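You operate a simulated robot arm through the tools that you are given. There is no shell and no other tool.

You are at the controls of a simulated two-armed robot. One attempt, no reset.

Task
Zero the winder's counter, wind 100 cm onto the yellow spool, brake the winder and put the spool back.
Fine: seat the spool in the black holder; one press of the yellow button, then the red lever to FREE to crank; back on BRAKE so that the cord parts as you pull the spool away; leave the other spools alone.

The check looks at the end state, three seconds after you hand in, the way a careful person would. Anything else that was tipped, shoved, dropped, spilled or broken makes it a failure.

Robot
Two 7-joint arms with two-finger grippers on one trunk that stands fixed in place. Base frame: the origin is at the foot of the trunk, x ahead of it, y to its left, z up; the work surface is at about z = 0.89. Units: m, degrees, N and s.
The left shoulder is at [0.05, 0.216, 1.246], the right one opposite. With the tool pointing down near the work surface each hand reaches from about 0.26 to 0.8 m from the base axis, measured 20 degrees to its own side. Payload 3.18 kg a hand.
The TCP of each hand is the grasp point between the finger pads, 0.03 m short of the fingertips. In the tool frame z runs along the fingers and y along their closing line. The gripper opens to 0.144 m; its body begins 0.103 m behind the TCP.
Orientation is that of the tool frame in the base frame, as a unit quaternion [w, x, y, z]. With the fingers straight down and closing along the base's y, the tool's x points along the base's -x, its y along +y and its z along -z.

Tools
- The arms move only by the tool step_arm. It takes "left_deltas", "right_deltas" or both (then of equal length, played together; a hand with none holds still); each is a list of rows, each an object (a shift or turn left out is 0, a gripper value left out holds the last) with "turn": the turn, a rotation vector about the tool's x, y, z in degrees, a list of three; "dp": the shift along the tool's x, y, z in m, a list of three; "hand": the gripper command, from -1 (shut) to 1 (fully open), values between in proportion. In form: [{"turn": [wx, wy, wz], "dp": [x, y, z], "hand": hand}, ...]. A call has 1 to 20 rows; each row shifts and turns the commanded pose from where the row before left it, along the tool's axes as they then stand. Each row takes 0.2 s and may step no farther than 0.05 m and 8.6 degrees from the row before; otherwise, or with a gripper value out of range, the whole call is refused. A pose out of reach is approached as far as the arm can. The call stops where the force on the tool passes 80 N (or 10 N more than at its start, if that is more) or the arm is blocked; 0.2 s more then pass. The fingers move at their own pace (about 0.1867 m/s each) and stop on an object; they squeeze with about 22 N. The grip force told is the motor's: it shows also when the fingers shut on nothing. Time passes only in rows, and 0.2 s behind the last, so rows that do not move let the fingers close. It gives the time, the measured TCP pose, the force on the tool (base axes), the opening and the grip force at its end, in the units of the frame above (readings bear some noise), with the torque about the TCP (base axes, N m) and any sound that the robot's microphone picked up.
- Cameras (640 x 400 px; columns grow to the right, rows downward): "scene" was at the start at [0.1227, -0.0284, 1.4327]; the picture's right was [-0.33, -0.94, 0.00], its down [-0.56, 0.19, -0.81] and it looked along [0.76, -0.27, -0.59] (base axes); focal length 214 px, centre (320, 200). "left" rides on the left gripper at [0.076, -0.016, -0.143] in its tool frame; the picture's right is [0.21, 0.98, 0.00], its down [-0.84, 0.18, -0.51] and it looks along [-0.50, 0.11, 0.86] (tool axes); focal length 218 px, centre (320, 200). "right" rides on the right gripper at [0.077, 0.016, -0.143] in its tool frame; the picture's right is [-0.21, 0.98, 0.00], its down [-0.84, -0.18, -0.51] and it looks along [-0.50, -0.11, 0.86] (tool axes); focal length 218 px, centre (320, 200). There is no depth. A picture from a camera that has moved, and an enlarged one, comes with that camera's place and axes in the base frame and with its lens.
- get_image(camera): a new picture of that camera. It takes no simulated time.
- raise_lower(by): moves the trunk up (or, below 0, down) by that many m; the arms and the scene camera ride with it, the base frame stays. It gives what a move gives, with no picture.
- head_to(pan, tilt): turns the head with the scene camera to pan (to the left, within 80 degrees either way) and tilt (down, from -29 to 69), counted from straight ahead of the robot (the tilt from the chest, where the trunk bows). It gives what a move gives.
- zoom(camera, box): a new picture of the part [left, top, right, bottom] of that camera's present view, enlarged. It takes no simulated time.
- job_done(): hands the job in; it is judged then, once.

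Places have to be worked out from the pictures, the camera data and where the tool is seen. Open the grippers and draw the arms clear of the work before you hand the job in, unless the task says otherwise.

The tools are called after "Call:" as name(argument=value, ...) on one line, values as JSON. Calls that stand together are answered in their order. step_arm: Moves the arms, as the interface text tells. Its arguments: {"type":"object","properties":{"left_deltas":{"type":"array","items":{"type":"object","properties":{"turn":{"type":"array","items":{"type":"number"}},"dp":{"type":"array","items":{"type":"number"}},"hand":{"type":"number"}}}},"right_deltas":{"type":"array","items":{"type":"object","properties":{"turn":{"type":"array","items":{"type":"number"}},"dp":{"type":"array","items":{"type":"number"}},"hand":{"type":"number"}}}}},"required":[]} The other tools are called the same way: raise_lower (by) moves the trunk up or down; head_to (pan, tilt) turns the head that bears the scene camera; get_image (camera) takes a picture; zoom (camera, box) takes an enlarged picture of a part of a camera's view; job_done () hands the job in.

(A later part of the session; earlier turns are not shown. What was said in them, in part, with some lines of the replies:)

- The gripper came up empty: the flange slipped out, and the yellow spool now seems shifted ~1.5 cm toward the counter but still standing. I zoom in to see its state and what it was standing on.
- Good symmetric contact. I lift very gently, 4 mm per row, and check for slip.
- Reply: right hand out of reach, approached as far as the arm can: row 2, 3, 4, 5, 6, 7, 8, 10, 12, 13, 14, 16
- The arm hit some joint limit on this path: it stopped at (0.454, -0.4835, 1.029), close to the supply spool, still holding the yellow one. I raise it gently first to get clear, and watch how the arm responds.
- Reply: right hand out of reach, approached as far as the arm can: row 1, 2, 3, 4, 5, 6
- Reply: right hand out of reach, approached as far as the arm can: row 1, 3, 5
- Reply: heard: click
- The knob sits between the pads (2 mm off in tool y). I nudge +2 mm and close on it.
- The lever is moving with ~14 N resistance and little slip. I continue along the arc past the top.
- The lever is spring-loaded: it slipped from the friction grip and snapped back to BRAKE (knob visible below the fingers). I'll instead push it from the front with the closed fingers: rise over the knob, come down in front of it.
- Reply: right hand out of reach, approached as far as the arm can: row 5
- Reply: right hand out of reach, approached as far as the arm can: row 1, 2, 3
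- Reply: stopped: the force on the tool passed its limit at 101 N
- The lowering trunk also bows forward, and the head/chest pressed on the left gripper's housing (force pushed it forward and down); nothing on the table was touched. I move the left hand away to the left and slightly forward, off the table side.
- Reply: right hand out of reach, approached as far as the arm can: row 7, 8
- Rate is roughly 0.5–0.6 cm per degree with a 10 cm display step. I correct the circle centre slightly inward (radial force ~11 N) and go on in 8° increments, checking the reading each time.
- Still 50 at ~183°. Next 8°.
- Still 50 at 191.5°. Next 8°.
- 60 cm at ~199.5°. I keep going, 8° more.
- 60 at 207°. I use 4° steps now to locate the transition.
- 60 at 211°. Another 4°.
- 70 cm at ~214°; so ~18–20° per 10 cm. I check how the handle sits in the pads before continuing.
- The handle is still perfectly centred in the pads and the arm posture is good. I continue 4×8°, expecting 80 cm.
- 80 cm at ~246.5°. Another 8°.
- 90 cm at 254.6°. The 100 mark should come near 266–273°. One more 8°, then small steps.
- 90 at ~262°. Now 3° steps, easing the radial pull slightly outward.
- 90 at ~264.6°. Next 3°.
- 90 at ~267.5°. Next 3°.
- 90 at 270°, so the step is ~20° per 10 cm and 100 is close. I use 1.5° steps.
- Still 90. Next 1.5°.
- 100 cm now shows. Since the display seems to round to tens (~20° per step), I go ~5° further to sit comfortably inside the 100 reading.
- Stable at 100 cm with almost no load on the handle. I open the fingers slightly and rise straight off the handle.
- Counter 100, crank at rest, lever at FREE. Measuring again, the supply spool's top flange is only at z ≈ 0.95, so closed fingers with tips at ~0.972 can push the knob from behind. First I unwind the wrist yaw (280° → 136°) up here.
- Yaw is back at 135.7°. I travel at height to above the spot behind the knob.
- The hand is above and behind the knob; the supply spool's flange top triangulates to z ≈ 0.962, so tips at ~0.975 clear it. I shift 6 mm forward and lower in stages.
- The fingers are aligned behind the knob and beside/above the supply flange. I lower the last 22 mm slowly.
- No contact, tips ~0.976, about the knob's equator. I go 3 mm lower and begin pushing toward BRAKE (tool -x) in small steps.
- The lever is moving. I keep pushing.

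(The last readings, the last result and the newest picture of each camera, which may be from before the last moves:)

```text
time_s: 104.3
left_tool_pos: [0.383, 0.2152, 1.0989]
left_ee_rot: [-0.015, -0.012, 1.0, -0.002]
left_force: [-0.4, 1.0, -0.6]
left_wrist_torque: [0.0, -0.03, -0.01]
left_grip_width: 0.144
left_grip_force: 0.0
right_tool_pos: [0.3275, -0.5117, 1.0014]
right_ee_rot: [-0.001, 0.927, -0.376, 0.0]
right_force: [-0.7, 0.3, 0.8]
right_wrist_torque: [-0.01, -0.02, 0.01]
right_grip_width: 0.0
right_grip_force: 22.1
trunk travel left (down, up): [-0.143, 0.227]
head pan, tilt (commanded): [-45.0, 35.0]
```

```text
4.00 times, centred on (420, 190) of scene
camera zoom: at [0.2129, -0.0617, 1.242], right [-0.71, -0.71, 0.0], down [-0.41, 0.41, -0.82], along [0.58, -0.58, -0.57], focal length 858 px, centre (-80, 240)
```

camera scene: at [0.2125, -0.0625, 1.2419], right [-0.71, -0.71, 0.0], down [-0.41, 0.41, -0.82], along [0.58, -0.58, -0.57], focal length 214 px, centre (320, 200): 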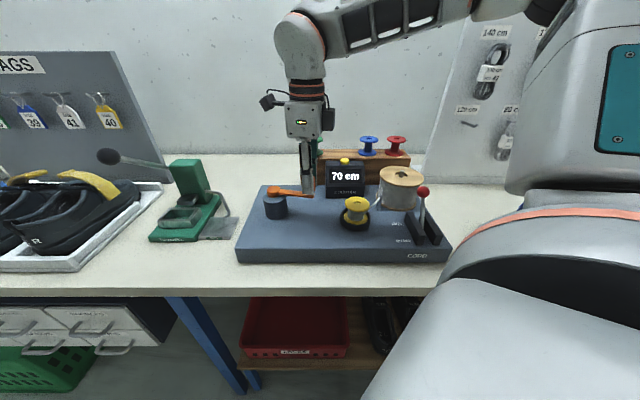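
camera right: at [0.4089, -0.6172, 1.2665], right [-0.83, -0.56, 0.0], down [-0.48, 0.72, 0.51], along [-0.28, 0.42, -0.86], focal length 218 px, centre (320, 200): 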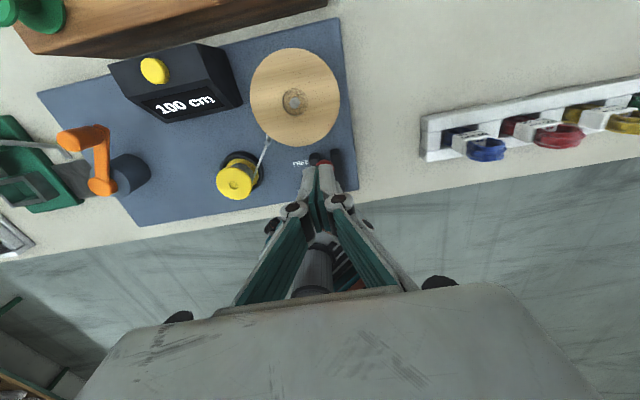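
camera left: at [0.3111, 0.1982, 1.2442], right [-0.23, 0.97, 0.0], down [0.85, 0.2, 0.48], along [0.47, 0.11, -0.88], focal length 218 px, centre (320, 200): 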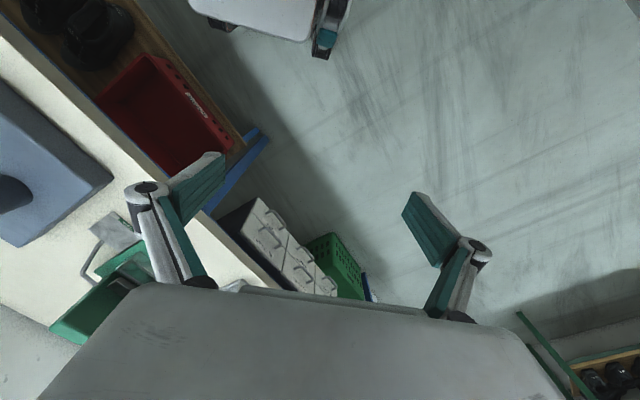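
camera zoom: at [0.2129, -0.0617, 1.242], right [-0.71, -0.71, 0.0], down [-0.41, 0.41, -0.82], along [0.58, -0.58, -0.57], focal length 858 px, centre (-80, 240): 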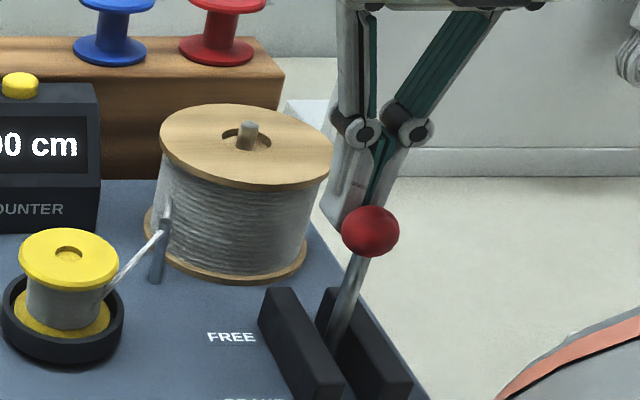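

Near vertical. Pushing on past centre.

Call:
step_arm(right_deltas=[{"dp": [-0.007, 0, 0]}, {"dp": [-0.007, 0, 0]}, {"dp": [-0.006, 0, 0]}])

Call:
zoom(camera="scene", box=[370, 140, 470, 240])

```text
time_s: 105.1
left_tool_pos: [0.3833, 0.2161, 1.0997]
left_ee_rot: [-0.014, -0.012, 1.0, -0.002]
left_force: [1.1, -0.6, 0.0]
left_wrist_torque: [-0.02, 0.01, 0.0]
left_grip_width: 0.1442
left_grip_force: 0.1
right_tool_pos: [0.3126, -0.4985, 1.0027]
right_ee_rot: [-0.001, 0.926, -0.377, 0.001]
right_force: [-0.3, 0.6, -0.4]
right_wrist_torque: [-0.01, -0.02, 0.03]
right_grip_width: 0.0001
right_grip_force: 22.8
trunk travel left (down, up): [-0.143, 0.227]
head pan, tilt (commanded): [-45.0, 35.0]
```

```text
4.00 times, centred on (420, 190) of scene
camera zoom: at [0.2128, -0.0617, 1.242], right [-0.71, -0.71, 0.0], down [-0.41, 0.41, -0.82], along [0.58, -0.58, -0.57], focal length 858 px, centre (-80, 240)
```

zoom: 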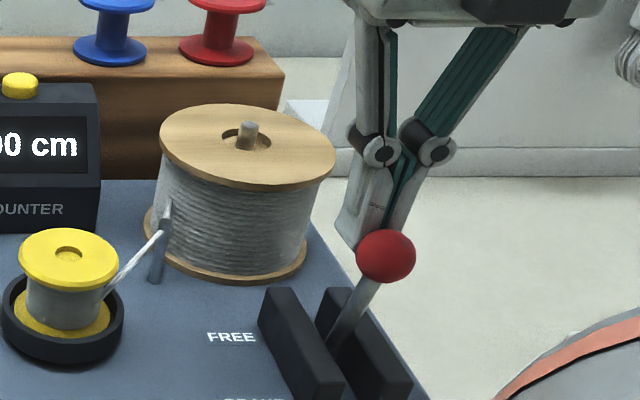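

Past vertical, not snapped yet. A few more steps.

Call:
step_arm(right_deltas=[{"dp": [-0.006, 0, 0]}, {"dp": [-0.006, 0, 0]}, {"dp": [-0.006, 0, 0]}, {"dp": [-0.005, 0, 0]}])

Call:
zoom(camera="scene", box=[370, 140, 470, 260])

Call:
zoom(camera="right", box=[240, 80, 400, 220])

```text
time_s: 106.1
left_tool_pos: [0.3822, 0.2161, 1.0988]
left_ee_rot: [-0.015, -0.012, 1.0, -0.003]
left_force: [0.3, 0.3, 0.3]
left_wrist_torque: [-0.01, 0.01, -0.01]
left_grip_width: 0.1439
left_grip_force: 0.1
right_tool_pos: [0.2959, -0.4832, 1.0025]
right_ee_rot: [-0.001, 0.927, -0.375, 0.001]
right_force: [0.1, 0.5, 0.0]
right_wrist_torque: [0.01, 0.02, -0.04]
right_grip_width: 0.0001
right_grip_force: 21.4
trunk travel left (down, up): [-0.143, 0.227]
head pan, tilt (commanded): [-45.0, 35.0]
```

```text
3.33 times, centred on (420, 200) of scene
camera zoom: at [0.213, -0.0618, 1.242], right [-0.71, -0.71, 0.0], down [-0.41, 0.41, -0.82], along [0.58, -0.58, -0.57], focal length 715 px, centre (-13, 200)
```

zoom: 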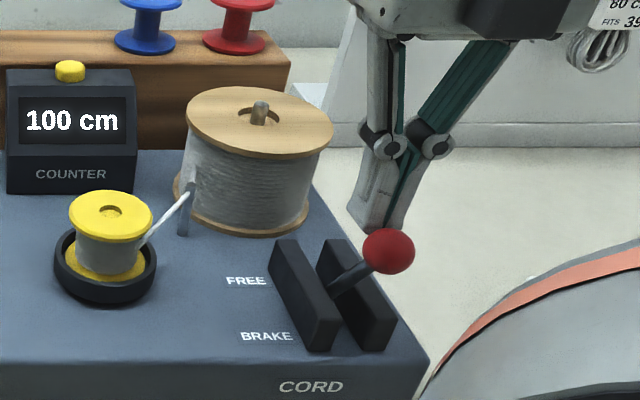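

```text
2.86 times, centred on (320, 150) of right
camera zoom: at [0.3379, -0.5472, 1.1464], right [-0.83, -0.56, 0.0], down [-0.48, 0.72, 0.51], along [-0.28, 0.42, -0.86], focal length 624 px, centre (320, 343)
```

zoom: 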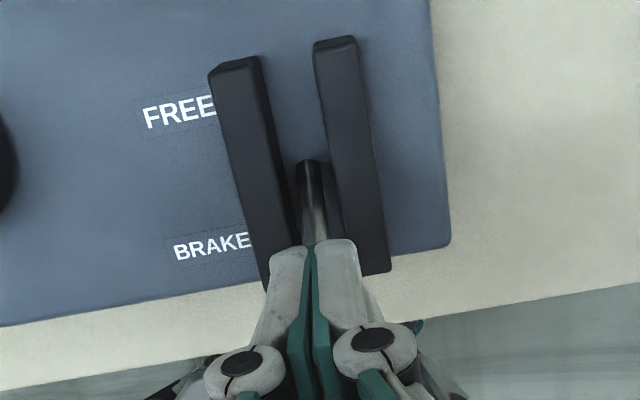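

Snapped to BRAKE: the knob is exactly where it was at the start, and the counter still reads 100. Now I rise and move above the yellow spool, unwinding yaw toward ~40° so the fingers stay clear of the cord.

Call:
step_arm(right_deltas=[{"dp": [0, 0, -0.04]}, {"dp": [0, 0, -0.045]}, {"dp": [0, 0, -0.035]}, {"turn": [0, 0, 8]}, {"turn": [0, 0, 8]}, {"turn": [0, 0, 8]}, {"turn": [0, 0, 8]}, {"turn": [0, 0, 8]}, {"turn": [0, 0, 8]}, {"turn": [0, 0, 8]}, {"turn": [0, 0, 8]}, {"turn": [0, 0, 8]}, {"turn": [0, 0, 8]}, {"turn": [0, 0, 8]}, {"turn": [0, 0, 7.7]}, {}])

Call:
zoom(camera="scene", box=[320, 150, 460, 260])

```text
time_s: 109.5
left_tool_pos: [0.3826, 0.2149, 1.0994]
left_ee_rot: [-0.015, -0.012, 1.0, -0.002]
left_force: [0.0, -0.2, -0.3]
left_wrist_torque: [0.02, 0.03, -0.01]
left_grip_width: 0.1439
left_grip_force: 0.0
right_tool_pos: [0.2945, -0.4832, 1.1219]
right_ee_rot: [0.001, -0.343, 0.939, 0.001]
right_force: [-0.8, 0.5, 0.6]
right_wrist_torque: [-0.01, -0.04, -0.02]
right_grip_width: 0.0
right_grip_force: 21.5
trunk travel left (down, up): [-0.143, 0.227]
head pan, tilt (commanded): [-45.0, 35.0]
```

```text
3.64 times, centred on (390, 205) of scene
camera zoom: at [0.213, -0.0618, 1.242], right [-0.71, -0.71, 0.0], down [-0.41, 0.41, -0.82], along [0.58, -0.58, -0.57], focal length 780 px, centre (66, 182)
```

zoom: 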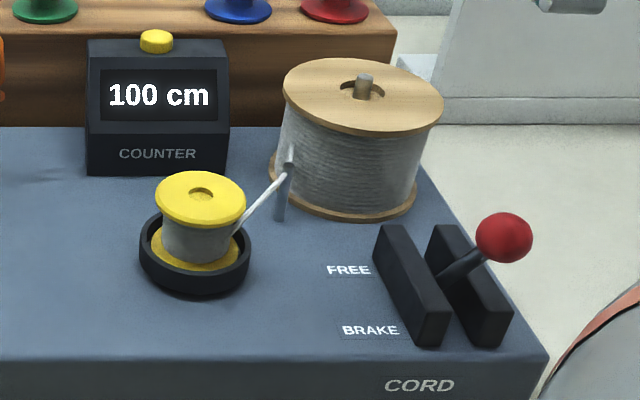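

Lever on BRAKE, 100 cm, cord still running to the spool. I move above the spool with the gripper opened to ~0.078.

Call:
step_arm(right_deltas=[{"dp": [-0.0391, -0.0093, 0], "hand": 0.08}, {"dp": [-0.0391, -0.0093, 0]}, {"dp": [-0.0391, -0.0093, 0]}, {"dp": [-0.039, -0.0091, 0]}, {"dp": [0, 0, 0.03]}, {}])

Call:
get_image(camera="right")

Call:
zoom(camera="right", box=[240, 80, 400, 220])

```text
time_s: 110.9
left_tool_pos: [0.3824, 0.2153, 1.0986]
left_ee_rot: [-0.015, -0.013, 1.0, -0.003]
left_force: [-0.5, 0.2, -0.1]
left_wrist_torque: [0.01, 0.01, 0.02]
left_grip_width: 0.144
left_grip_force: 0.1
right_tool_pos: [0.4394, -0.4078, 1.0918]
right_ee_rot: [0.001, -0.343, 0.939, 0.0]
right_force: [0.5, -0.6, 0.4]
right_wrist_torque: [-0.02, 0.01, -0.02]
right_grip_width: 0.0779
right_grip_force: 0.0
trunk travel left (down, up): [-0.143, 0.227]
head pan, tilt (commanded): [-45.0, 35.0]
```

```text
taken
camera right: at [0.369, -0.4455, 1.2357], right [-0.47, 0.88, 0.0], down [0.76, 0.41, 0.51], along [0.45, 0.24, -0.86], focal length 218 px, centre (320, 200)
```

right: 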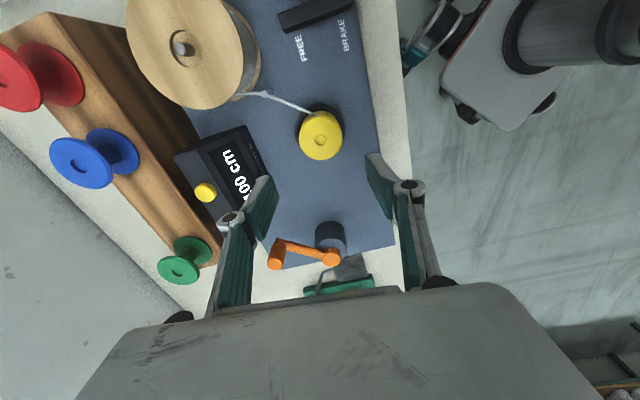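

```text
2.86 times, centred on (320, 150) of right
camera zoom: at [0.369, -0.4455, 1.2357], right [-0.47, 0.88, 0.0], down [0.76, 0.41, 0.51], along [0.45, 0.24, -0.86], focal length 624 px, centre (320, 343)
```

zoom: 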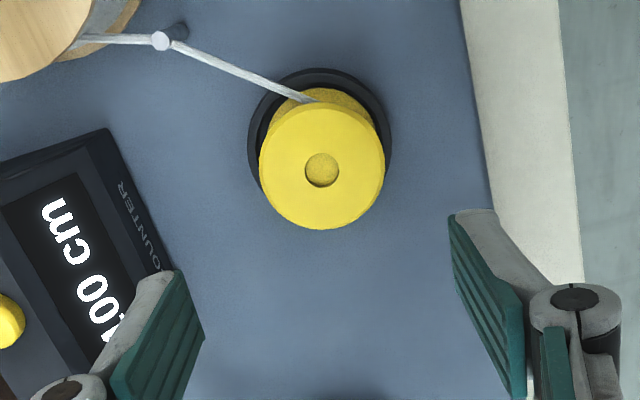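

The spool is exactly under the hand. I descend to TCP z ≈ 0.948 so the tips stop just above the dish rim (0.912).

Call:
step_arm(right_deltas=[{"dp": [0, 0, 0.04]}, {"dp": [0, 0, 0.04]}, {"dp": [0, 0, 0.035]}, {"dp": [0, 0, 0.02]}, {"dp": [0, 0, 0.009]}, {}])

Call:
zoom(camera="right", box=[240, 100, 400, 225])

Call:
zoom(camera="scene", box=[320, 170, 400, 240])

```text
time_s: 112.3
left_tool_pos: [0.3818, 0.2162, 1.0998]
left_ee_rot: [-0.016, -0.012, 1.0, -0.002]
left_force: [0.2, -1.0, -0.6]
left_wrist_torque: [0.0, 0.01, -0.01]
left_grip_width: 0.1438
left_grip_force: 0.1
right_tool_pos: [0.4383, -0.4096, 0.949]
right_ee_rot: [0.0, -0.343, 0.939, 0.0]
right_force: [-0.7, -0.3, 0.2]
right_wrist_torque: [-0.03, -0.02, -0.03]
right_grip_width: 0.0777
right_grip_force: 0.0
trunk travel left (down, up): [-0.143, 0.227]
head pan, tilt (commanded): [-45.0, 35.0]
```

```text
3.20 times, centred on (320, 162) of right
camera zoom: at [0.3692, -0.4457, 1.0918], right [-0.47, 0.88, 0.0], down [0.76, 0.41, 0.51], along [0.45, 0.24, -0.86], focal length 698 px, centre (320, 320)
```

zoom: 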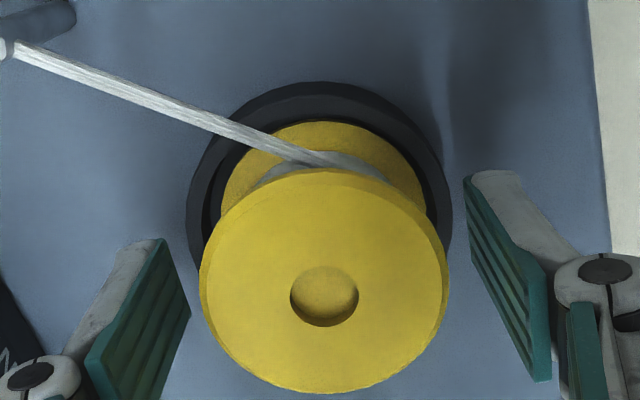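

```text
5.71 times, centred on (360, 205) of scene
camera zoom: at [0.2129, -0.0618, 1.242], right [-0.71, -0.71, 0.0], down [-0.41, 0.41, -0.82], along [0.58, -0.58, -0.57], focal length 1226 px, centre (91, 171)
```

zoom: 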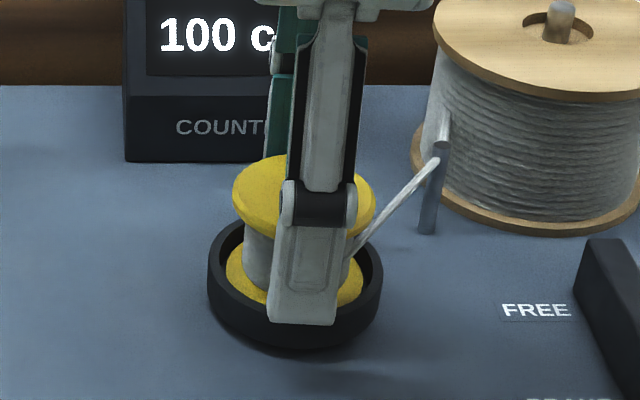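

Good alignment, fingers clear of rim and cord. I lower 3 mm more and close on the top flange.

Call:
step_arm(right_deltas=[{"dp": [0, 0, 0.003]}, {"hand": -1}, {}, {}, {}])

Call:
zoom(camera="right", box=[240, 100, 400, 225])

Call:
zoom(camera="scene", box=[320, 170, 400, 240])

```text
time_s: 113.5
left_tool_pos: [0.383, 0.2163, 1.0984]
left_ee_rot: [-0.015, -0.012, 1.0, -0.002]
left_force: [-0.2, 0.3, 0.5]
left_wrist_torque: [0.02, 0.0, 0.0]
left_grip_width: 0.1442
left_grip_force: 0.0
right_tool_pos: [0.4393, -0.4099, 0.9447]
right_ee_rot: [0.0, -0.343, 0.939, 0.0]
right_force: [-1.2, 1.5, 1.5]
right_wrist_torque: [0.1, 0.12, 0.0]
right_grip_width: 0.0561
right_grip_force: 22.2
trunk travel left (down, up): [-0.143, 0.227]
head pan, tilt (commanded): [-45.0, 35.0]
```

```text
3.20 times, centred on (320, 162) of right
camera zoom: at [0.369, -0.4456, 1.0892], right [-0.47, 0.88, 0.0], down [0.76, 0.41, 0.51], along [0.45, 0.24, -0.86], focal length 698 px, centre (320, 320)
```

zoom: 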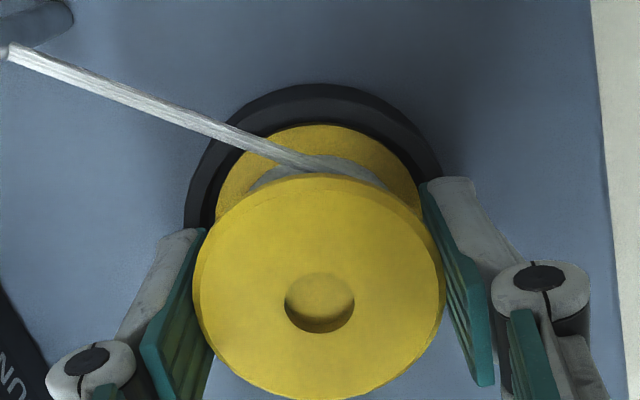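

```text
5.71 times, centred on (360, 205) of scene
camera zoom: at [0.2128, -0.0616, 1.242], right [-0.71, -0.71, 0.0], down [-0.41, 0.41, -0.82], along [0.58, -0.58, -0.57], focal length 1226 px, centre (91, 171)
```

zoom: 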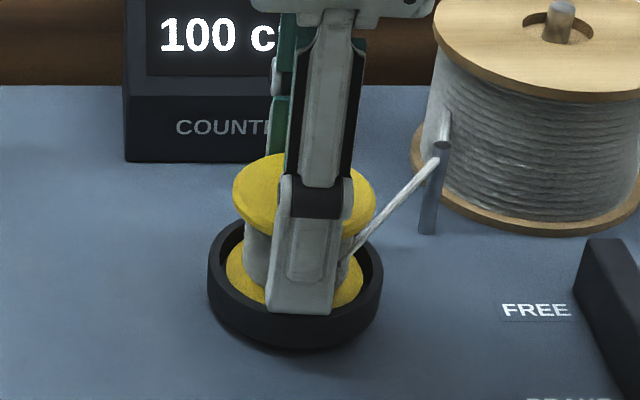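

Gripped. I lift very slowly (2–3 mm per row) and check whether the spool comes along and the cord parts.

Call:
step_arm(right_deltas=[{"dp": [0, 0, -0.0015]}, {"dp": [0, 0, -0.002]}, {"dp": [0, 0, -0.003]}, {"dp": [0, 0, -0.003]}, {}])

Call:
zoom(camera="right", box=[240, 100, 400, 225])

Call:
zoom(camera="scene", box=[320, 170, 400, 240])

```text
time_s: 114.7
left_tool_pos: [0.3831, 0.2164, 1.0991]
left_ee_rot: [-0.015, -0.013, 1.0, -0.003]
left_force: [0.5, 1.1, -0.4]
left_wrist_torque: [0.01, -0.01, 0.01]
left_grip_width: 0.144
left_grip_force: 0.0
right_tool_pos: [0.4382, -0.4111, 0.9548]
right_ee_rot: [0.002, -0.343, 0.939, 0.0]
right_force: [0.6, -0.1, -0.3]
right_wrist_torque: [0.02, 0.01, 0.01]
right_grip_width: 0.0559
right_grip_force: 22.3
trunk travel left (down, up): [-0.143, 0.227]
head pan, tilt (commanded): [-45.0, 35.0]
```

```text
3.20 times, centred on (320, 162) of right
camera zoom: at [0.3688, -0.4464, 1.0993], right [-0.47, 0.88, 0.0], down [0.76, 0.41, 0.51], along [0.45, 0.24, -0.86], focal length 698 px, centre (320, 320)
```

zoom: 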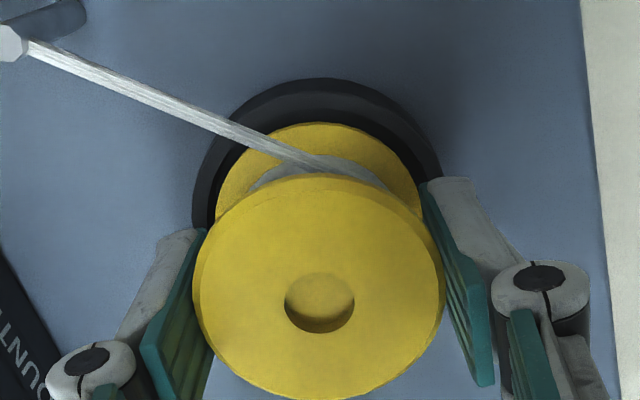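

```text
5.71 times, centred on (360, 205) of scene
camera zoom: at [0.2131, -0.0618, 1.2419], right [-0.71, -0.71, 0.0], down [-0.41, 0.41, -0.82], along [0.58, -0.58, -0.57], focal length 1226 px, centre (91, 171)
```

zoom: 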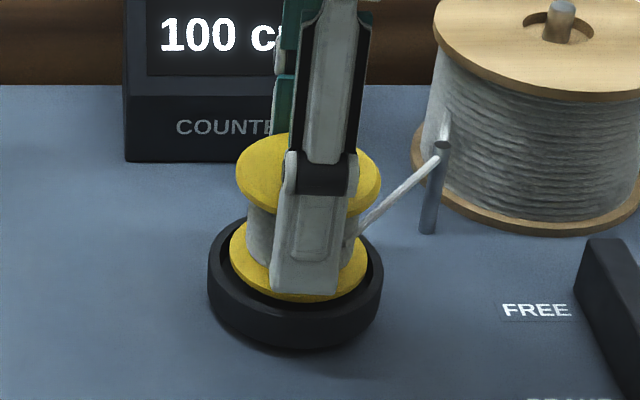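

The spool rises with the hand, no slip. I continue slowly.

Call:
step_arm(right_deltas=[{"dp": [0, 0, -0.003]}, {"dp": [0, 0, -0.003]}, {"dp": [0, 0, -0.004]}, {"dp": [0, 0, -0.004]}, {"dp": [0, 0, -0.004]}, {"dp": [0, 0, -0.004]}, {}])

Call:
zoom(camera="right", box=[240, 100, 400, 225])

Call:
zoom(camera="scene", box=[320, 160, 410, 240])

```text
time_s: 116.3
left_tool_pos: [0.3839, 0.2151, 1.0981]
left_ee_rot: [-0.014, -0.013, 1.0, -0.003]
left_force: [0.0, -0.7, 1.1]
left_wrist_torque: [-0.02, -0.01, -0.02]
left_grip_width: 0.1438
left_grip_force: 0.1
right_tool_pos: [0.4398, -0.4103, 0.977]
right_ee_rot: [0.0, -0.344, 0.939, 0.0]
right_force: [0.3, -0.5, -1.4]
right_wrist_torque: [0.01, 0.0, 0.0]
right_grip_width: 0.0558
right_grip_force: 21.5
trunk travel left (down, up): [-0.143, 0.227]
head pan, tilt (commanded): [-45.0, 35.0]
```

```text
3.20 times, centred on (320, 162) of right
camera zoom: at [0.3693, -0.4463, 1.1216], right [-0.47, 0.88, 0.0], down [0.76, 0.41, 0.51], along [0.45, 0.24, -0.86], focal length 698 px, centre (320, 320)
```

zoom: 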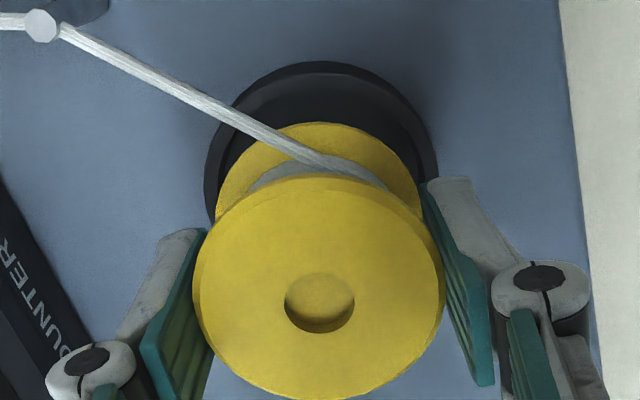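

```text
5.00 times, centred on (365, 200) of scene
camera zoom: at [0.2131, -0.0619, 1.2419], right [-0.71, -0.71, 0.0], down [-0.41, 0.41, -0.82], along [0.58, -0.58, -0.57], focal length 1072 px, centre (95, 200)
```

zoom: 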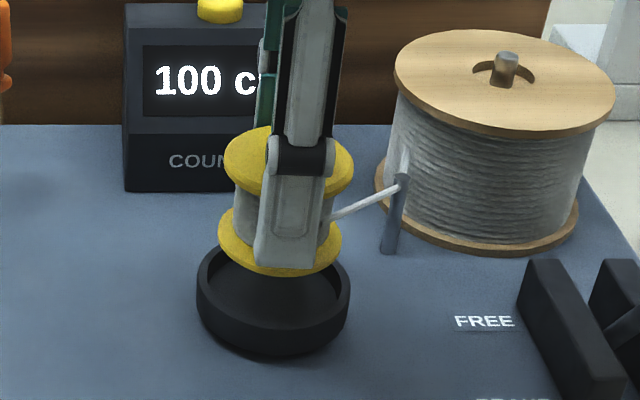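

The spool is out of the dish, cord still attached and being drawn. I keep lifting gently.

Call:
step_arm(right_deltas=[{"dp": [0, 0, -0.004]}, {"dp": [0, 0, -0.005]}, {"dp": [0, 0, -0.006]}, {"dp": [0, 0, -0.006]}, {"dp": [0, 0, -0.006]}, {"dp": [0, 0, -0.006]}, {"dp": [0, 0, -0.005]}, {"dp": [0, 0, -0.004]}, {}])

Call:
zoom(camera="right", box=[240, 100, 400, 225])

Call:
zoom(camera="scene", box=[320, 140, 430, 240])

```text
time_s: 118.3
left_tool_pos: [0.3833, 0.215, 1.0987]
left_ee_rot: [-0.015, -0.012, 1.0, -0.003]
left_force: [0.5, 0.0, 1.5]
left_wrist_torque: [0.0, -0.02, 0.0]
left_grip_width: 0.1441
left_grip_force: 0.1
right_tool_pos: [0.4376, -0.4095, 1.0175]
right_ee_rot: [0.0, -0.343, 0.939, 0.001]
right_force: [-0.5, 0.1, -0.6]
right_wrist_torque: [0.01, 0.01, -0.05]
right_grip_width: 0.0559
right_grip_force: 21.8
trunk travel left (down, up): [-0.143, 0.227]
head pan, tilt (commanded): [-45.0, 35.0]
```

```text
3.20 times, centred on (320, 162) of right
camera zoom: at [0.369, -0.4459, 1.1629], right [-0.47, 0.88, 0.0], down [0.76, 0.41, 0.51], along [0.45, 0.24, -0.86], focal length 698 px, centre (320, 320)
```

zoom: 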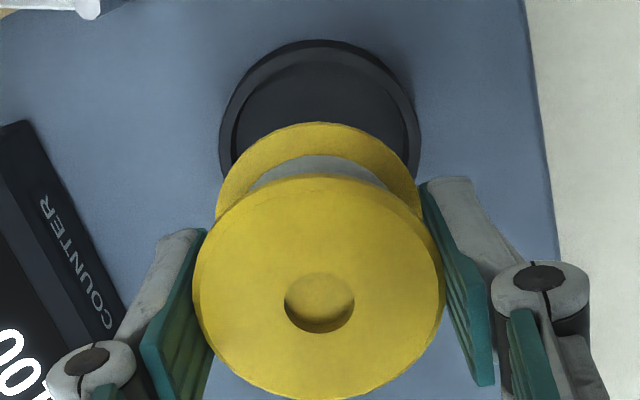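

```text
4.00 times, centred on (375, 190) of scene
camera zoom: at [0.2131, -0.0618, 1.2419], right [-0.71, -0.71, 0.0], down [-0.41, 0.41, -0.82], along [0.58, -0.58, -0.57], focal length 858 px, centre (100, 240)
```

zoom: 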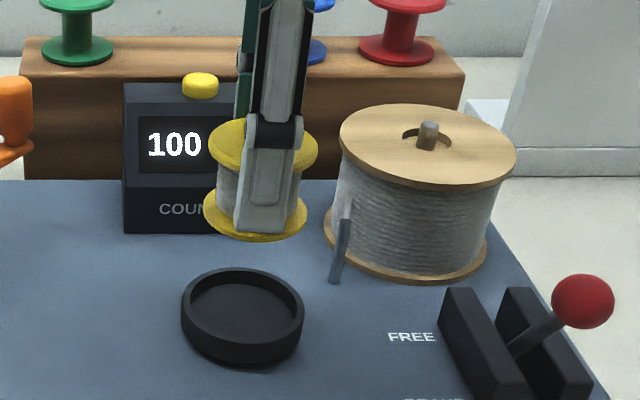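

The cord has parted cleanly; the spool is held with its cord wound on, and the lever/counter are unchanged. I raise gently to carry height.

Call:
step_arm(right_deltas=[{"dp": [0, 0, -0.004]}, {"dp": [0, 0, -0.007]}, {"dp": [0, 0, -0.01]}, {"dp": [0, 0, -0.012]}, {"dp": [0, 0, -0.012]}, {"dp": [0, 0, -0.011]}, {"dp": [0, 0, -0.008]}, {"dp": [0, 0, -0.005]}, {}])

Call:
zoom(camera="right", box=[240, 100, 400, 225])

```text
time_s: 120.3
left_tool_pos: [0.3827, 0.2155, 1.0996]
left_ee_rot: [-0.015, -0.013, 1.0, -0.003]
left_force: [-0.8, 0.6, 0.0]
left_wrist_torque: [0.02, 0.02, 0.03]
left_grip_width: 0.1442
left_grip_force: 0.0
right_tool_pos: [0.4388, -0.4089, 1.0876]
right_ee_rot: [0.001, -0.343, 0.939, 0.0]
right_force: [0.3, 0.7, -0.8]
right_wrist_torque: [0.0, -0.02, -0.01]
right_grip_width: 0.0562
right_grip_force: 22.2
trunk travel left (down, up): [-0.143, 0.227]
head pan, tilt (commanded): [-45.0, 35.0]
```

```text
3.20 times, centred on (320, 162) of right
camera zoom: at [0.3689, -0.4461, 1.2319], right [-0.47, 0.88, 0.0], down [0.76, 0.41, 0.51], along [0.45, 0.24, -0.86], focal length 698 px, centre (320, 320)
```

zoom: 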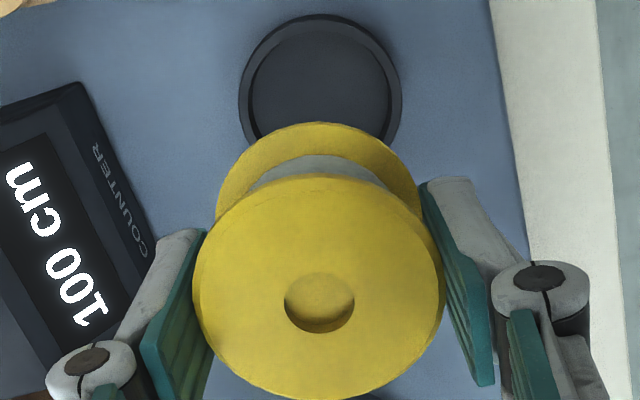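

Held firmly at 1.088. I carry it toward the rack in ramped steps, first ~15 cm.

Call:
step_arm(right_deltas=[{"dp": [-0.0006, -0.0039, 0]}, {"dp": [-0.0013, -0.0079, 0]}, {"dp": [-0.0019, -0.0118, 0]}, {"dp": [-0.0024, -0.0148, 0]}, {"dp": [-0.0026, -0.0158, 0]}, {"dp": [-0.0026, -0.0158, 0]}, {"dp": [-0.0026, -0.0158, 0]}, {"dp": [-0.0026, -0.0158, 0]}, {"dp": [-0.0024, -0.0148, 0]}, {"dp": [-0.0019, -0.0118, 0]}, {"dp": [-0.0014, -0.0089, 0]}, {"dp": [-0.001, -0.0059, 0]}, {"dp": [-0.0006, -0.0039, 0]}, {}])

Call:
get_image(camera="scene")

```text
time_s: 123.3
left_tool_pos: [0.3831, 0.2159, 1.0994]
left_ee_rot: [-0.015, -0.013, 1.0, -0.003]
left_force: [-0.3, 0.1, -0.8]
left_wrist_torque: [0.0, -0.01, -0.02]
left_grip_width: 0.1439
left_grip_force: 0.0
right_tool_pos: [0.552, -0.506, 1.0877]
right_ee_rot: [0.002, -0.342, 0.94, 0.0]
right_force: [-1.1, -0.1, -0.2]
right_wrist_torque: [-0.01, -0.01, 0.01]
right_grip_width: 0.0558
right_grip_force: 22.3
trunk travel left (down, up): [-0.143, 0.227]
head pan, tilt (commanded): [-45.0, 35.0]
```

```text
taken
camera scene: at [0.213, -0.0618, 1.242], right [-0.71, -0.71, 0.0], down [-0.41, 0.41, -0.82], along [0.58, -0.58, -0.57], focal length 214 px, centre (320, 200)
```

scene: 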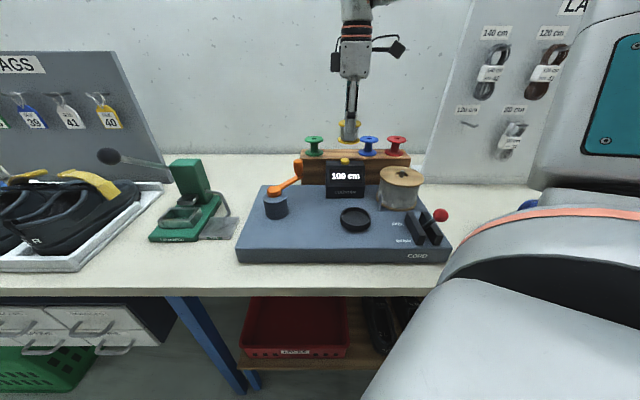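

On course, no reach complaint. I carry the remaining ~9.6 cm to over the empty slot.

Call:
step_arm(right_deltas=[{"dp": [-0.0006, -0.004, 0]}, {"dp": [-0.0013, -0.0079, 0]}, {"dp": [-0.0017, -0.0109, 0]}, {"dp": [-0.0021, -0.0128, 0]}, {"dp": [-0.0022, -0.0138, 0]}, {"dp": [-0.0021, -0.0128, 0]}, {"dp": [-0.0017, -0.0109, 0]}, {"dp": [-0.0014, -0.0089, 0]}, {"dp": [-0.0011, -0.0069, 0]}, {"dp": [-0.0006, -0.004, 0]}, {"dp": [-0.0004, -0.0024, 0]}, {}])

Call:
get_image(camera="right")

Call:
zoom(camera="scene", box=[290, 90, 420, 200])

```text
time_s: 125.9
left_tool_pos: [0.3813, 0.2149, 1.0989]
left_ee_rot: [-0.015, -0.013, 1.0, -0.002]
left_force: [-0.6, 0.4, -0.2]
left_wrist_torque: [0.02, -0.06, 0.02]
left_grip_width: 0.144
left_grip_force: 0.1
right_tool_pos: [0.6243, -0.5698, 1.0874]
right_ee_rot: [0.001, -0.343, 0.939, 0.001]
right_force: [-0.5, 0.0, -1.3]
right_wrist_torque: [-0.01, -0.02, 0.0]
right_grip_width: 0.0558
right_grip_force: 21.6
trunk travel left (down, up): [-0.143, 0.227]
head pan, tilt (commanded): [-45.0, 35.0]
```

```text
taken
camera right: at [0.5549, -0.6064, 1.2325], right [-0.47, 0.88, 0.0], down [0.76, 0.41, 0.51], along [0.45, 0.24, -0.86], focal length 218 px, centre (320, 200)
```

right: 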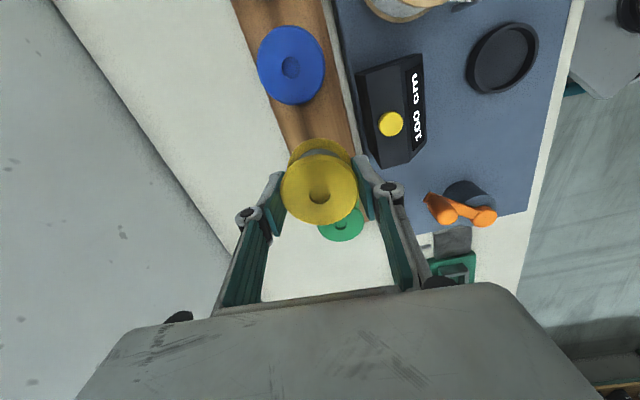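

```text
3.64 times, centred on (355, 145) of scene
camera zoom: at [0.213, -0.0618, 1.242], right [-0.71, -0.71, 0.0], down [-0.41, 0.41, -0.82], along [0.58, -0.58, -0.57], focal length 780 px, centre (193, 400)
```

zoom: 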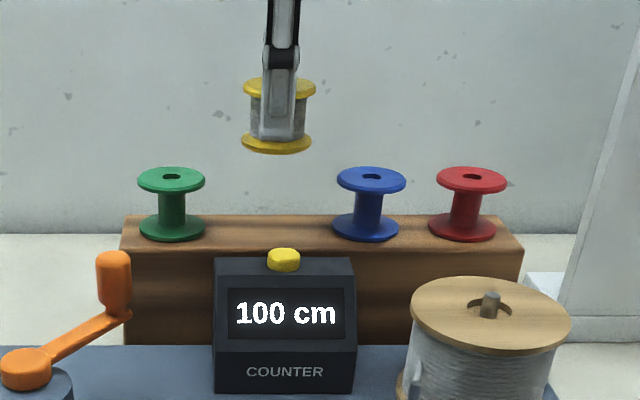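

Directly over its slot midway between green and blue. I lower gently to just above the rack.

Call:
step_arm(right_deltas=[{"dp": [0, 0, 0.004]}, {"dp": [0, 0, 0.008]}, {"dp": [0, 0, 0.011]}, {"dp": [0, 0, 0.012]}, {"dp": [0, 0, 0.011]}, {"dp": [0, 0, 0.008]}, {"dp": [0, 0, 0.005]}, {"dp": [0, 0, 0.003]}, {}])

Call:
get_image(camera="right")

Call:
zoom(camera="scene", box=[290, 110, 420, 200])

```text
time_s: 127.9
left_tool_pos: [0.3824, 0.2154, 1.0987]
left_ee_rot: [-0.016, -0.012, 1.0, -0.003]
left_force: [-1.2, -0.3, 0.4]
left_wrist_torque: [-0.02, 0.0, 0.01]
left_grip_width: 0.1441
left_grip_force: 0.1
right_tool_pos: [0.6247, -0.5705, 1.025]
right_ee_rot: [-0.001, -0.343, 0.939, 0.0]
right_force: [-0.2, 0.9, 0.2]
right_wrist_torque: [0.01, -0.01, 0.03]
right_grip_width: 0.056
right_grip_force: 21.2
trunk travel left (down, up): [-0.143, 0.227]
head pan, tilt (commanded): [-45.0, 35.0]
```

```text
taken
camera right: at [0.555, -0.6063, 1.1699], right [-0.47, 0.88, 0.0], down [0.76, 0.41, 0.51], along [0.45, 0.24, -0.86], focal length 218 px, centre (320, 200)
```

right: 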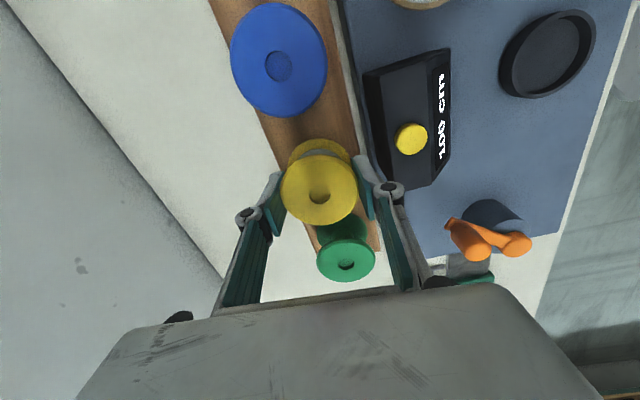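

```text
4.44 times, centred on (355, 155) of scene
camera zoom: at [0.213, -0.0619, 1.242], right [-0.71, -0.71, 0.0], down [-0.41, 0.41, -0.82], along [0.58, -0.58, -0.57], focal length 953 px, centre (164, 400)
```

zoom: 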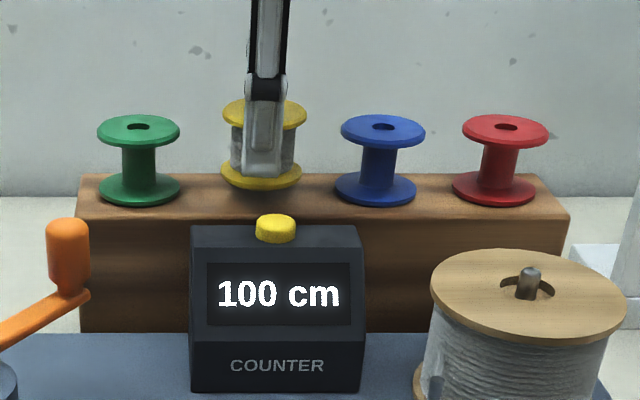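

The spool's bottom is still ~14 mm above the rack level of its neighbours. I lower slowly, 3 mm per row, then check.

Call:
step_arm(right_deltas=[{"dp": [0, 0, 0.002]}, {"dp": [0, 0, 0.003]}, {"dp": [0, 0, 0.003]}, {"dp": [0, 0, 0.002]}, {}])

Call:
zoom(camera="scene", box=[300, 125, 400, 185])

```text
time_s: 129.1
left_tool_pos: [0.3831, 0.2153, 1.0982]
left_ee_rot: [-0.015, -0.013, 1.0, -0.003]
left_force: [0.2, 0.4, 0.3]
left_wrist_torque: [-0.02, 0.01, 0.01]
left_grip_width: 0.1438
left_grip_force: 0.0
right_tool_pos: [0.6261, -0.569, 1.0143]
right_ee_rot: [-0.001, -0.343, 0.939, 0.0]
right_force: [0.6, -0.6, -0.7]
right_wrist_torque: [-0.03, -0.03, -0.02]
right_grip_width: 0.0563
right_grip_force: 21.7
trunk travel left (down, up): [-0.143, 0.227]
head pan, tilt (commanded): [-45.0, 35.0]
```

```text
6.40 times, centred on (350, 155) of scene
camera zoom: at [0.213, -0.0618, 1.242], right [-0.71, -0.71, 0.0], down [-0.41, 0.41, -0.82], along [0.58, -0.58, -0.57], focal length 1373 px, centre (128, 488)
```

zoom: 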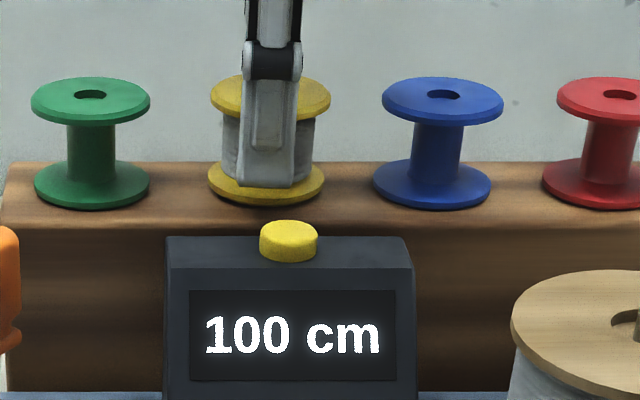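

About 3 mm left. Lowering 1 mm at a time.

Call:
step_arm(right_deltas=[{"dp": [0, 0, 0.0012]}, {"dp": [0, 0, 0.0012]}, {}])

Call:
zoom(camera="scene", box=[300, 125, 400, 185])

```text
time_s: 129.9
left_tool_pos: [0.3822, 0.2159, 1.0986]
left_ee_rot: [-0.015, -0.013, 1.0, -0.002]
left_force: [-0.3, -1.0, 0.1]
left_wrist_torque: [0.01, 0.03, 0.02]
left_grip_width: 0.1441
left_grip_force: 0.0
right_tool_pos: [0.6251, -0.5704, 1.014]
right_ee_rot: [0.002, -0.343, 0.939, -0.001]
right_force: [1.3, -0.3, 0.5]
right_wrist_torque: [0.05, -0.04, 0.0]
right_grip_width: 0.056
right_grip_force: 21.8
trunk travel left (down, up): [-0.143, 0.227]
head pan, tilt (commanded): [-45.0, 35.0]
```

```text
6.40 times, centred on (350, 155) of scene
camera zoom: at [0.213, -0.0618, 1.242], right [-0.71, -0.71, 0.0], down [-0.41, 0.41, -0.82], along [0.58, -0.58, -0.57], focal length 1373 px, centre (128, 488)
```

zoom: 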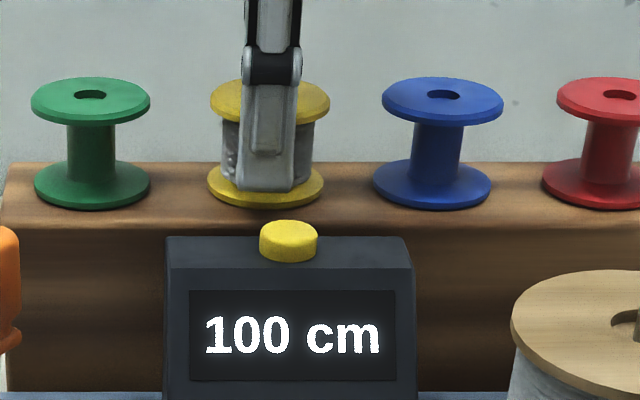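

Call:
step_arm(right_deltas=[{"dp": [0, 0, 0.001]}, {"dp": [0, 0, 0.001]}, {}])

Call:
zoom(camera="scene", box=[300, 125, 400, 185])

```text
time_s: 130.7
left_tool_pos: [0.3821, 0.2165, 1.0987]
left_ee_rot: [-0.014, -0.012, 1.0, -0.003]
left_force: [-1.5, 0.1, 0.0]
left_wrist_torque: [-0.02, 0.01, -0.05]
left_grip_width: 0.144
left_grip_force: 0.1
right_tool_pos: [0.6252, -0.571, 1.0129]
right_ee_rot: [0.002, -0.343, 0.939, -0.001]
right_force: [1.3, -1.9, 10.6]
right_wrist_torque: [0.06, 0.19, 0.02]
right_grip_width: 0.0561
right_grip_force: 21.8
trunk travel left (down, up): [-0.143, 0.227]
head pan, tilt (commanded): [-45.0, 35.0]
```

```text
6.40 times, centred on (350, 155) of scene
camera zoom: at [0.2121, -0.0613, 1.2424], right [-0.71, -0.71, 0.0], down [-0.41, 0.41, -0.82], along [0.58, -0.58, -0.57], focal length 1373 px, centre (128, 488)
```

zoom: 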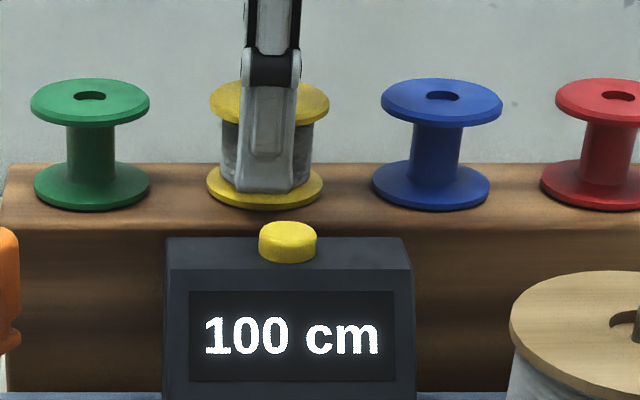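

Contact with the rack at 10.6 N. I relieve the load by ~1 mm and open just enough to release.

Call:
step_arm(right_deltas=[{"dp": [0, 0, -0.001]}, {"hand": -0.03}, {}, {}])

Call:
zoom(camera="right", box=[240, 100, 400, 240])

Call:
zoom(camera="scene", box=[300, 125, 400, 185])

```text
time_s: 131.7
left_tool_pos: [0.3834, 0.2161, 1.1004]
left_ee_rot: [-0.014, -0.012, 1.0, -0.003]
left_force: [-0.5, -0.4, 0.5]
left_wrist_torque: [-0.02, 0.0, -0.06]
left_grip_width: 0.144
left_grip_force: 0.1
right_tool_pos: [0.6248, -0.5705, 1.0125]
right_ee_rot: [0.0, -0.343, 0.939, 0.0]
right_force: [-0.3, -0.5, 0.2]
right_wrist_torque: [0.0, -0.02, 0.01]
right_grip_width: 0.0697
right_grip_force: 0.1
trunk travel left (down, up): [-0.143, 0.227]
head pan, tilt (commanded): [-45.0, 35.0]
```

```text
2.86 times, centred on (320, 170) of right
camera zoom: at [0.5553, -0.6062, 1.1562], right [-0.47, 0.88, 0.0], down [0.76, 0.41, 0.51], along [0.45, 0.24, -0.86], focal length 624 px, centre (320, 286)
```

zoom: 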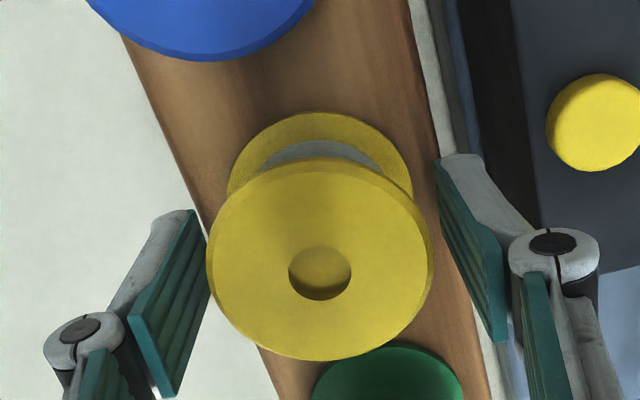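

```text
6.40 times, centred on (350, 155) of scene
camera zoom: at [0.2131, -0.0617, 1.2419], right [-0.71, -0.71, 0.0], down [-0.41, 0.41, -0.82], along [0.58, -0.58, -0.57], focal length 1373 px, centre (128, 488)
```

zoom: 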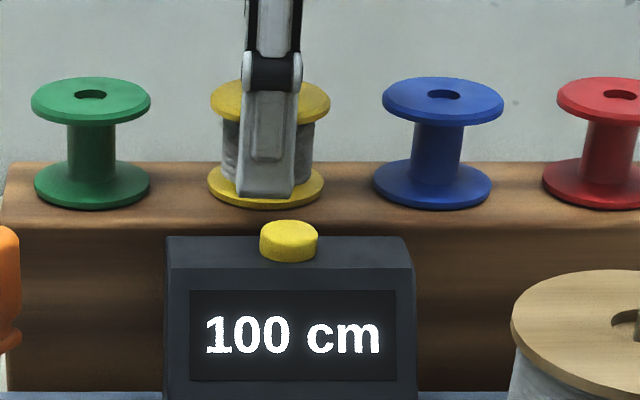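

The spool stands released with gaps on both sides. I rise straight up, slowly at first.

Call:
step_arm(right_deltas=[{"dp": [0, 0, -0.006]}, {"dp": [0, 0, -0.012]}, {"dp": [0, 0, -0.02]}, {"dp": [0, 0, -0.03]}, {"dp": [0, 0, -0.04]}, {"dp": [0, 0, -0.03]}, {}])

Call:
get_image(camera="right")

Call:
zoom(camera="scene", box=[300, 125, 400, 185])

```text
time_s: 133.3
left_tool_pos: [0.3828, 0.2169, 1.0998]
left_ee_rot: [-0.015, -0.011, 1.0, -0.004]
left_force: [-0.7, -0.4, -1.0]
left_wrist_torque: [0.02, 0.01, 0.0]
left_grip_width: 0.144
left_grip_force: 0.1
right_tool_pos: [0.6251, -0.5717, 1.1511]
right_ee_rot: [0.0, -0.343, 0.939, 0.0]
right_force: [-0.7, 0.1, 0.2]
right_wrist_torque: [0.04, -0.01, 0.0]
right_grip_width: 0.0702
right_grip_force: 0.2
trunk travel left (down, up): [-0.143, 0.227]
head pan, tilt (commanded): [-45.0, 35.0]
```

```text
taken
camera right: at [0.5547, -0.6067, 1.295], right [-0.47, 0.88, 0.0], down [0.76, 0.41, 0.51], along [0.45, 0.24, -0.86], focal length 218 px, centre (320, 200)
```

right: 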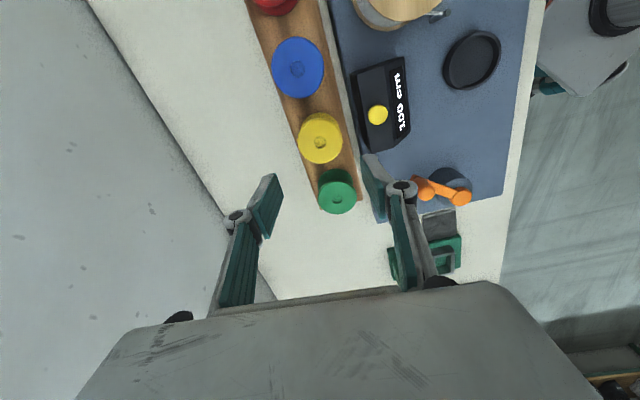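

```text
6.40 times, centred on (350, 155) of scene
camera zoom: at [0.2131, -0.0619, 1.2419], right [-0.71, -0.71, 0.0], down [-0.41, 0.41, -0.82], along [0.58, -0.58, -0.57], focal length 1373 px, centre (128, 488)
```

zoom: 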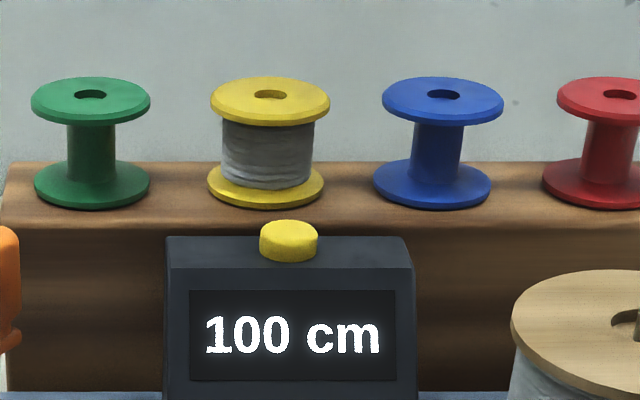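

The yellow spool stands upright back in its slot with cord wound on, counter 100 cm. I draw the right arm up and back away from the work and open the gripper.

Call:
step_arm(right_deltas=[{"dp": [0, 0, -0.045]}, {"dp": [0, 0, -0.045]}, {"dp": [0, 0, -0.045]}, {"dp": [0.009, 0.0424, 0]}, {"dp": [0.009, 0.0424, 0]}, {"dp": [0.009, 0.0424, 0]}, {"dp": [0.009, 0.0424, 0]}, {"dp": [0.009, 0.0424, 0], "hand": 1}, {"dp": [0.009, 0.0424, 0]}, {}, {}])

Call:
get_image(camera="scene")

Call:
get_image(camera="right")

```text
time_s: 135.7
left_tool_pos: [0.3832, 0.2159, 1.0992]
left_ee_rot: [-0.015, -0.012, 1.0, -0.004]
left_force: [-0.1, 0.5, -0.6]
left_wrist_torque: [0.0, -0.02, 0.0]
left_grip_width: 0.1438
left_grip_force: 0.0
right_tool_pos: [0.3838, -0.3971, 1.2304]
right_ee_rot: [0.001, -0.342, 0.94, 0.0]
right_force: [-0.9, 0.7, 0.4]
right_wrist_torque: [0.02, -0.03, 0.01]
right_grip_width: 0.1442
right_grip_force: 0.2
right hand out of reach, approached as far as the arm can: row 1, 2, 3
trunk travel left (down, up): [-0.143, 0.227]
head pan, tilt (commanded): [-45.0, 35.0]
```

```text
taken
camera scene: at [0.2126, -0.0618, 1.2421], right [-0.71, -0.71, 0.0], down [-0.41, 0.41, -0.82], along [0.58, -0.58, -0.57], focal length 214 px, centre (320, 200)
```

scene: 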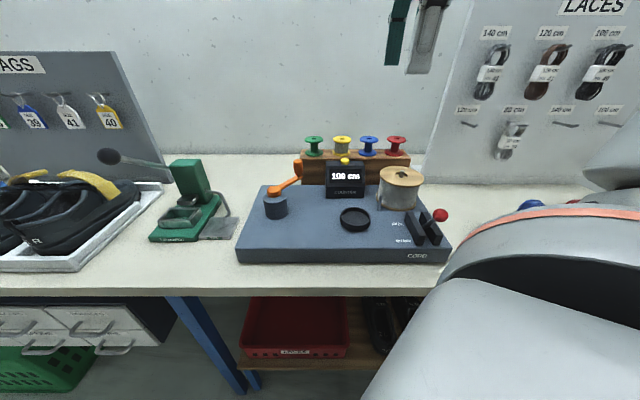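

```text
taken
camera right: at [0.3142, -0.4329, 1.3752], right [-0.47, 0.88, 0.0], down [0.76, 0.41, 0.51], along [0.45, 0.24, -0.86], focal length 218 px, centre (320, 200)
```

right: 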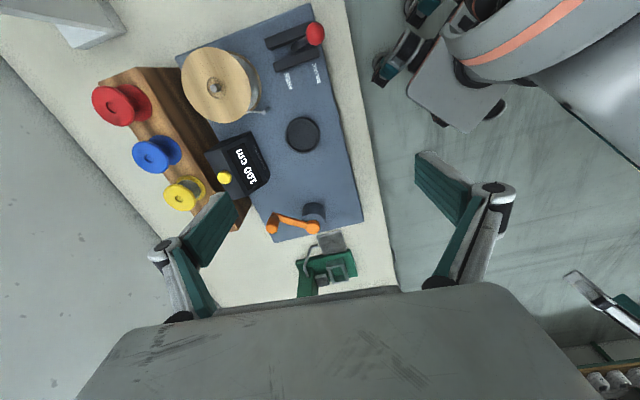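

Both hands are open and clear. I check the final state in detail before handing in.

Call:
zoom(camera="scene", box=[230, 120, 470, 270])

Call:
zoom(camera="right", box=[80, 10, 340, 240])

```text
2.67 times, centred on (350, 195) of scene
camera zoom: at [0.2126, -0.0618, 1.2421], right [-0.71, -0.71, 0.0], down [-0.41, 0.41, -0.82], along [0.58, -0.58, -0.57], focal length 572 px, centre (240, 213)
```

zoom: 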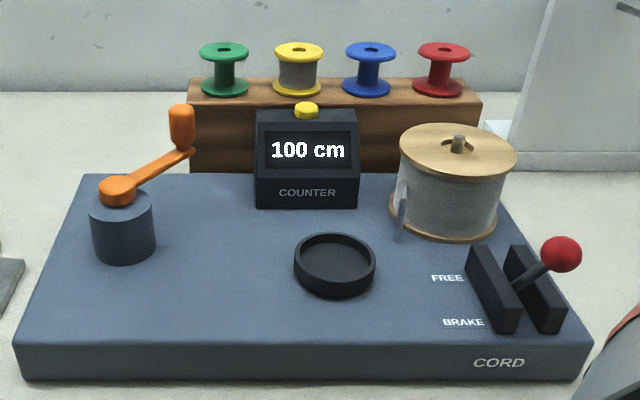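

```text
1.74 times, centred on (210, 125) of right
camera zoom: at [0.3142, -0.4329, 1.3752], right [-0.47, 0.88, 0.0], down [0.76, 0.41, 0.51], along [0.45, 0.24, -0.86], focal length 380 px, centre (511, 330)
```

zoom: 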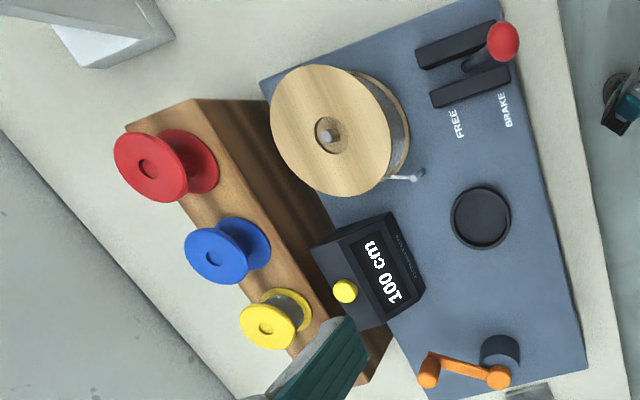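

The yellow spool is upright back in its slot with its cord wound on. The counter reads 100 cm, the lever is on BRAKE, the dish is empty, the cord has parted and the other spools are untouched. Both arms are clear with the grippers open, so I hand in.

Call:
job_done()

```text
The job is handed in.
```

The job is handed in. The counter reads 100 cm, the lever is on BRAKE, and the yellow spool is upright in its slot on the rack with the cord wound on. The result of the check hasn't come back.

- **Sequence:** The spool was seated in the black holder. One press of the yellow button zeroed the counter from 30, then the lever went to FREE. I cranked counter-clockwise to 100, then put the lever back on BRAKE. The cord parted cleanly as I lifted the spool.
- **Wound length:** The display moves in 10 cm steps and seems to round. I stopped a few degrees after it changed to 100, so the true length could be a few centimetres either side.
- **First grip slipped:** The gripper slid off the yellow spool on the first lift and shifted it about 1.5 cm on the rack, still standing. I picked it up again more gently, and at the end I set it back midway between the green and blue spools.
- **Lever slip:** My first try at moving the lever also slipped, and it sprang back to BRAKE with no harm done.
- **Bump against the robot itself:** When I lowered the trunk it also leaned forward, and something pressed on the left hand with about 100 N, most likely the robot's own head or chest. The pictures showed nothing on the table disturbed, and I moved that hand well clear.

The green, blue and red spools were not touched. Both grippers are open and both hands are clear of the work, though the right hand is parked above the winder. I left the trunk about 18 cm lower than it started.
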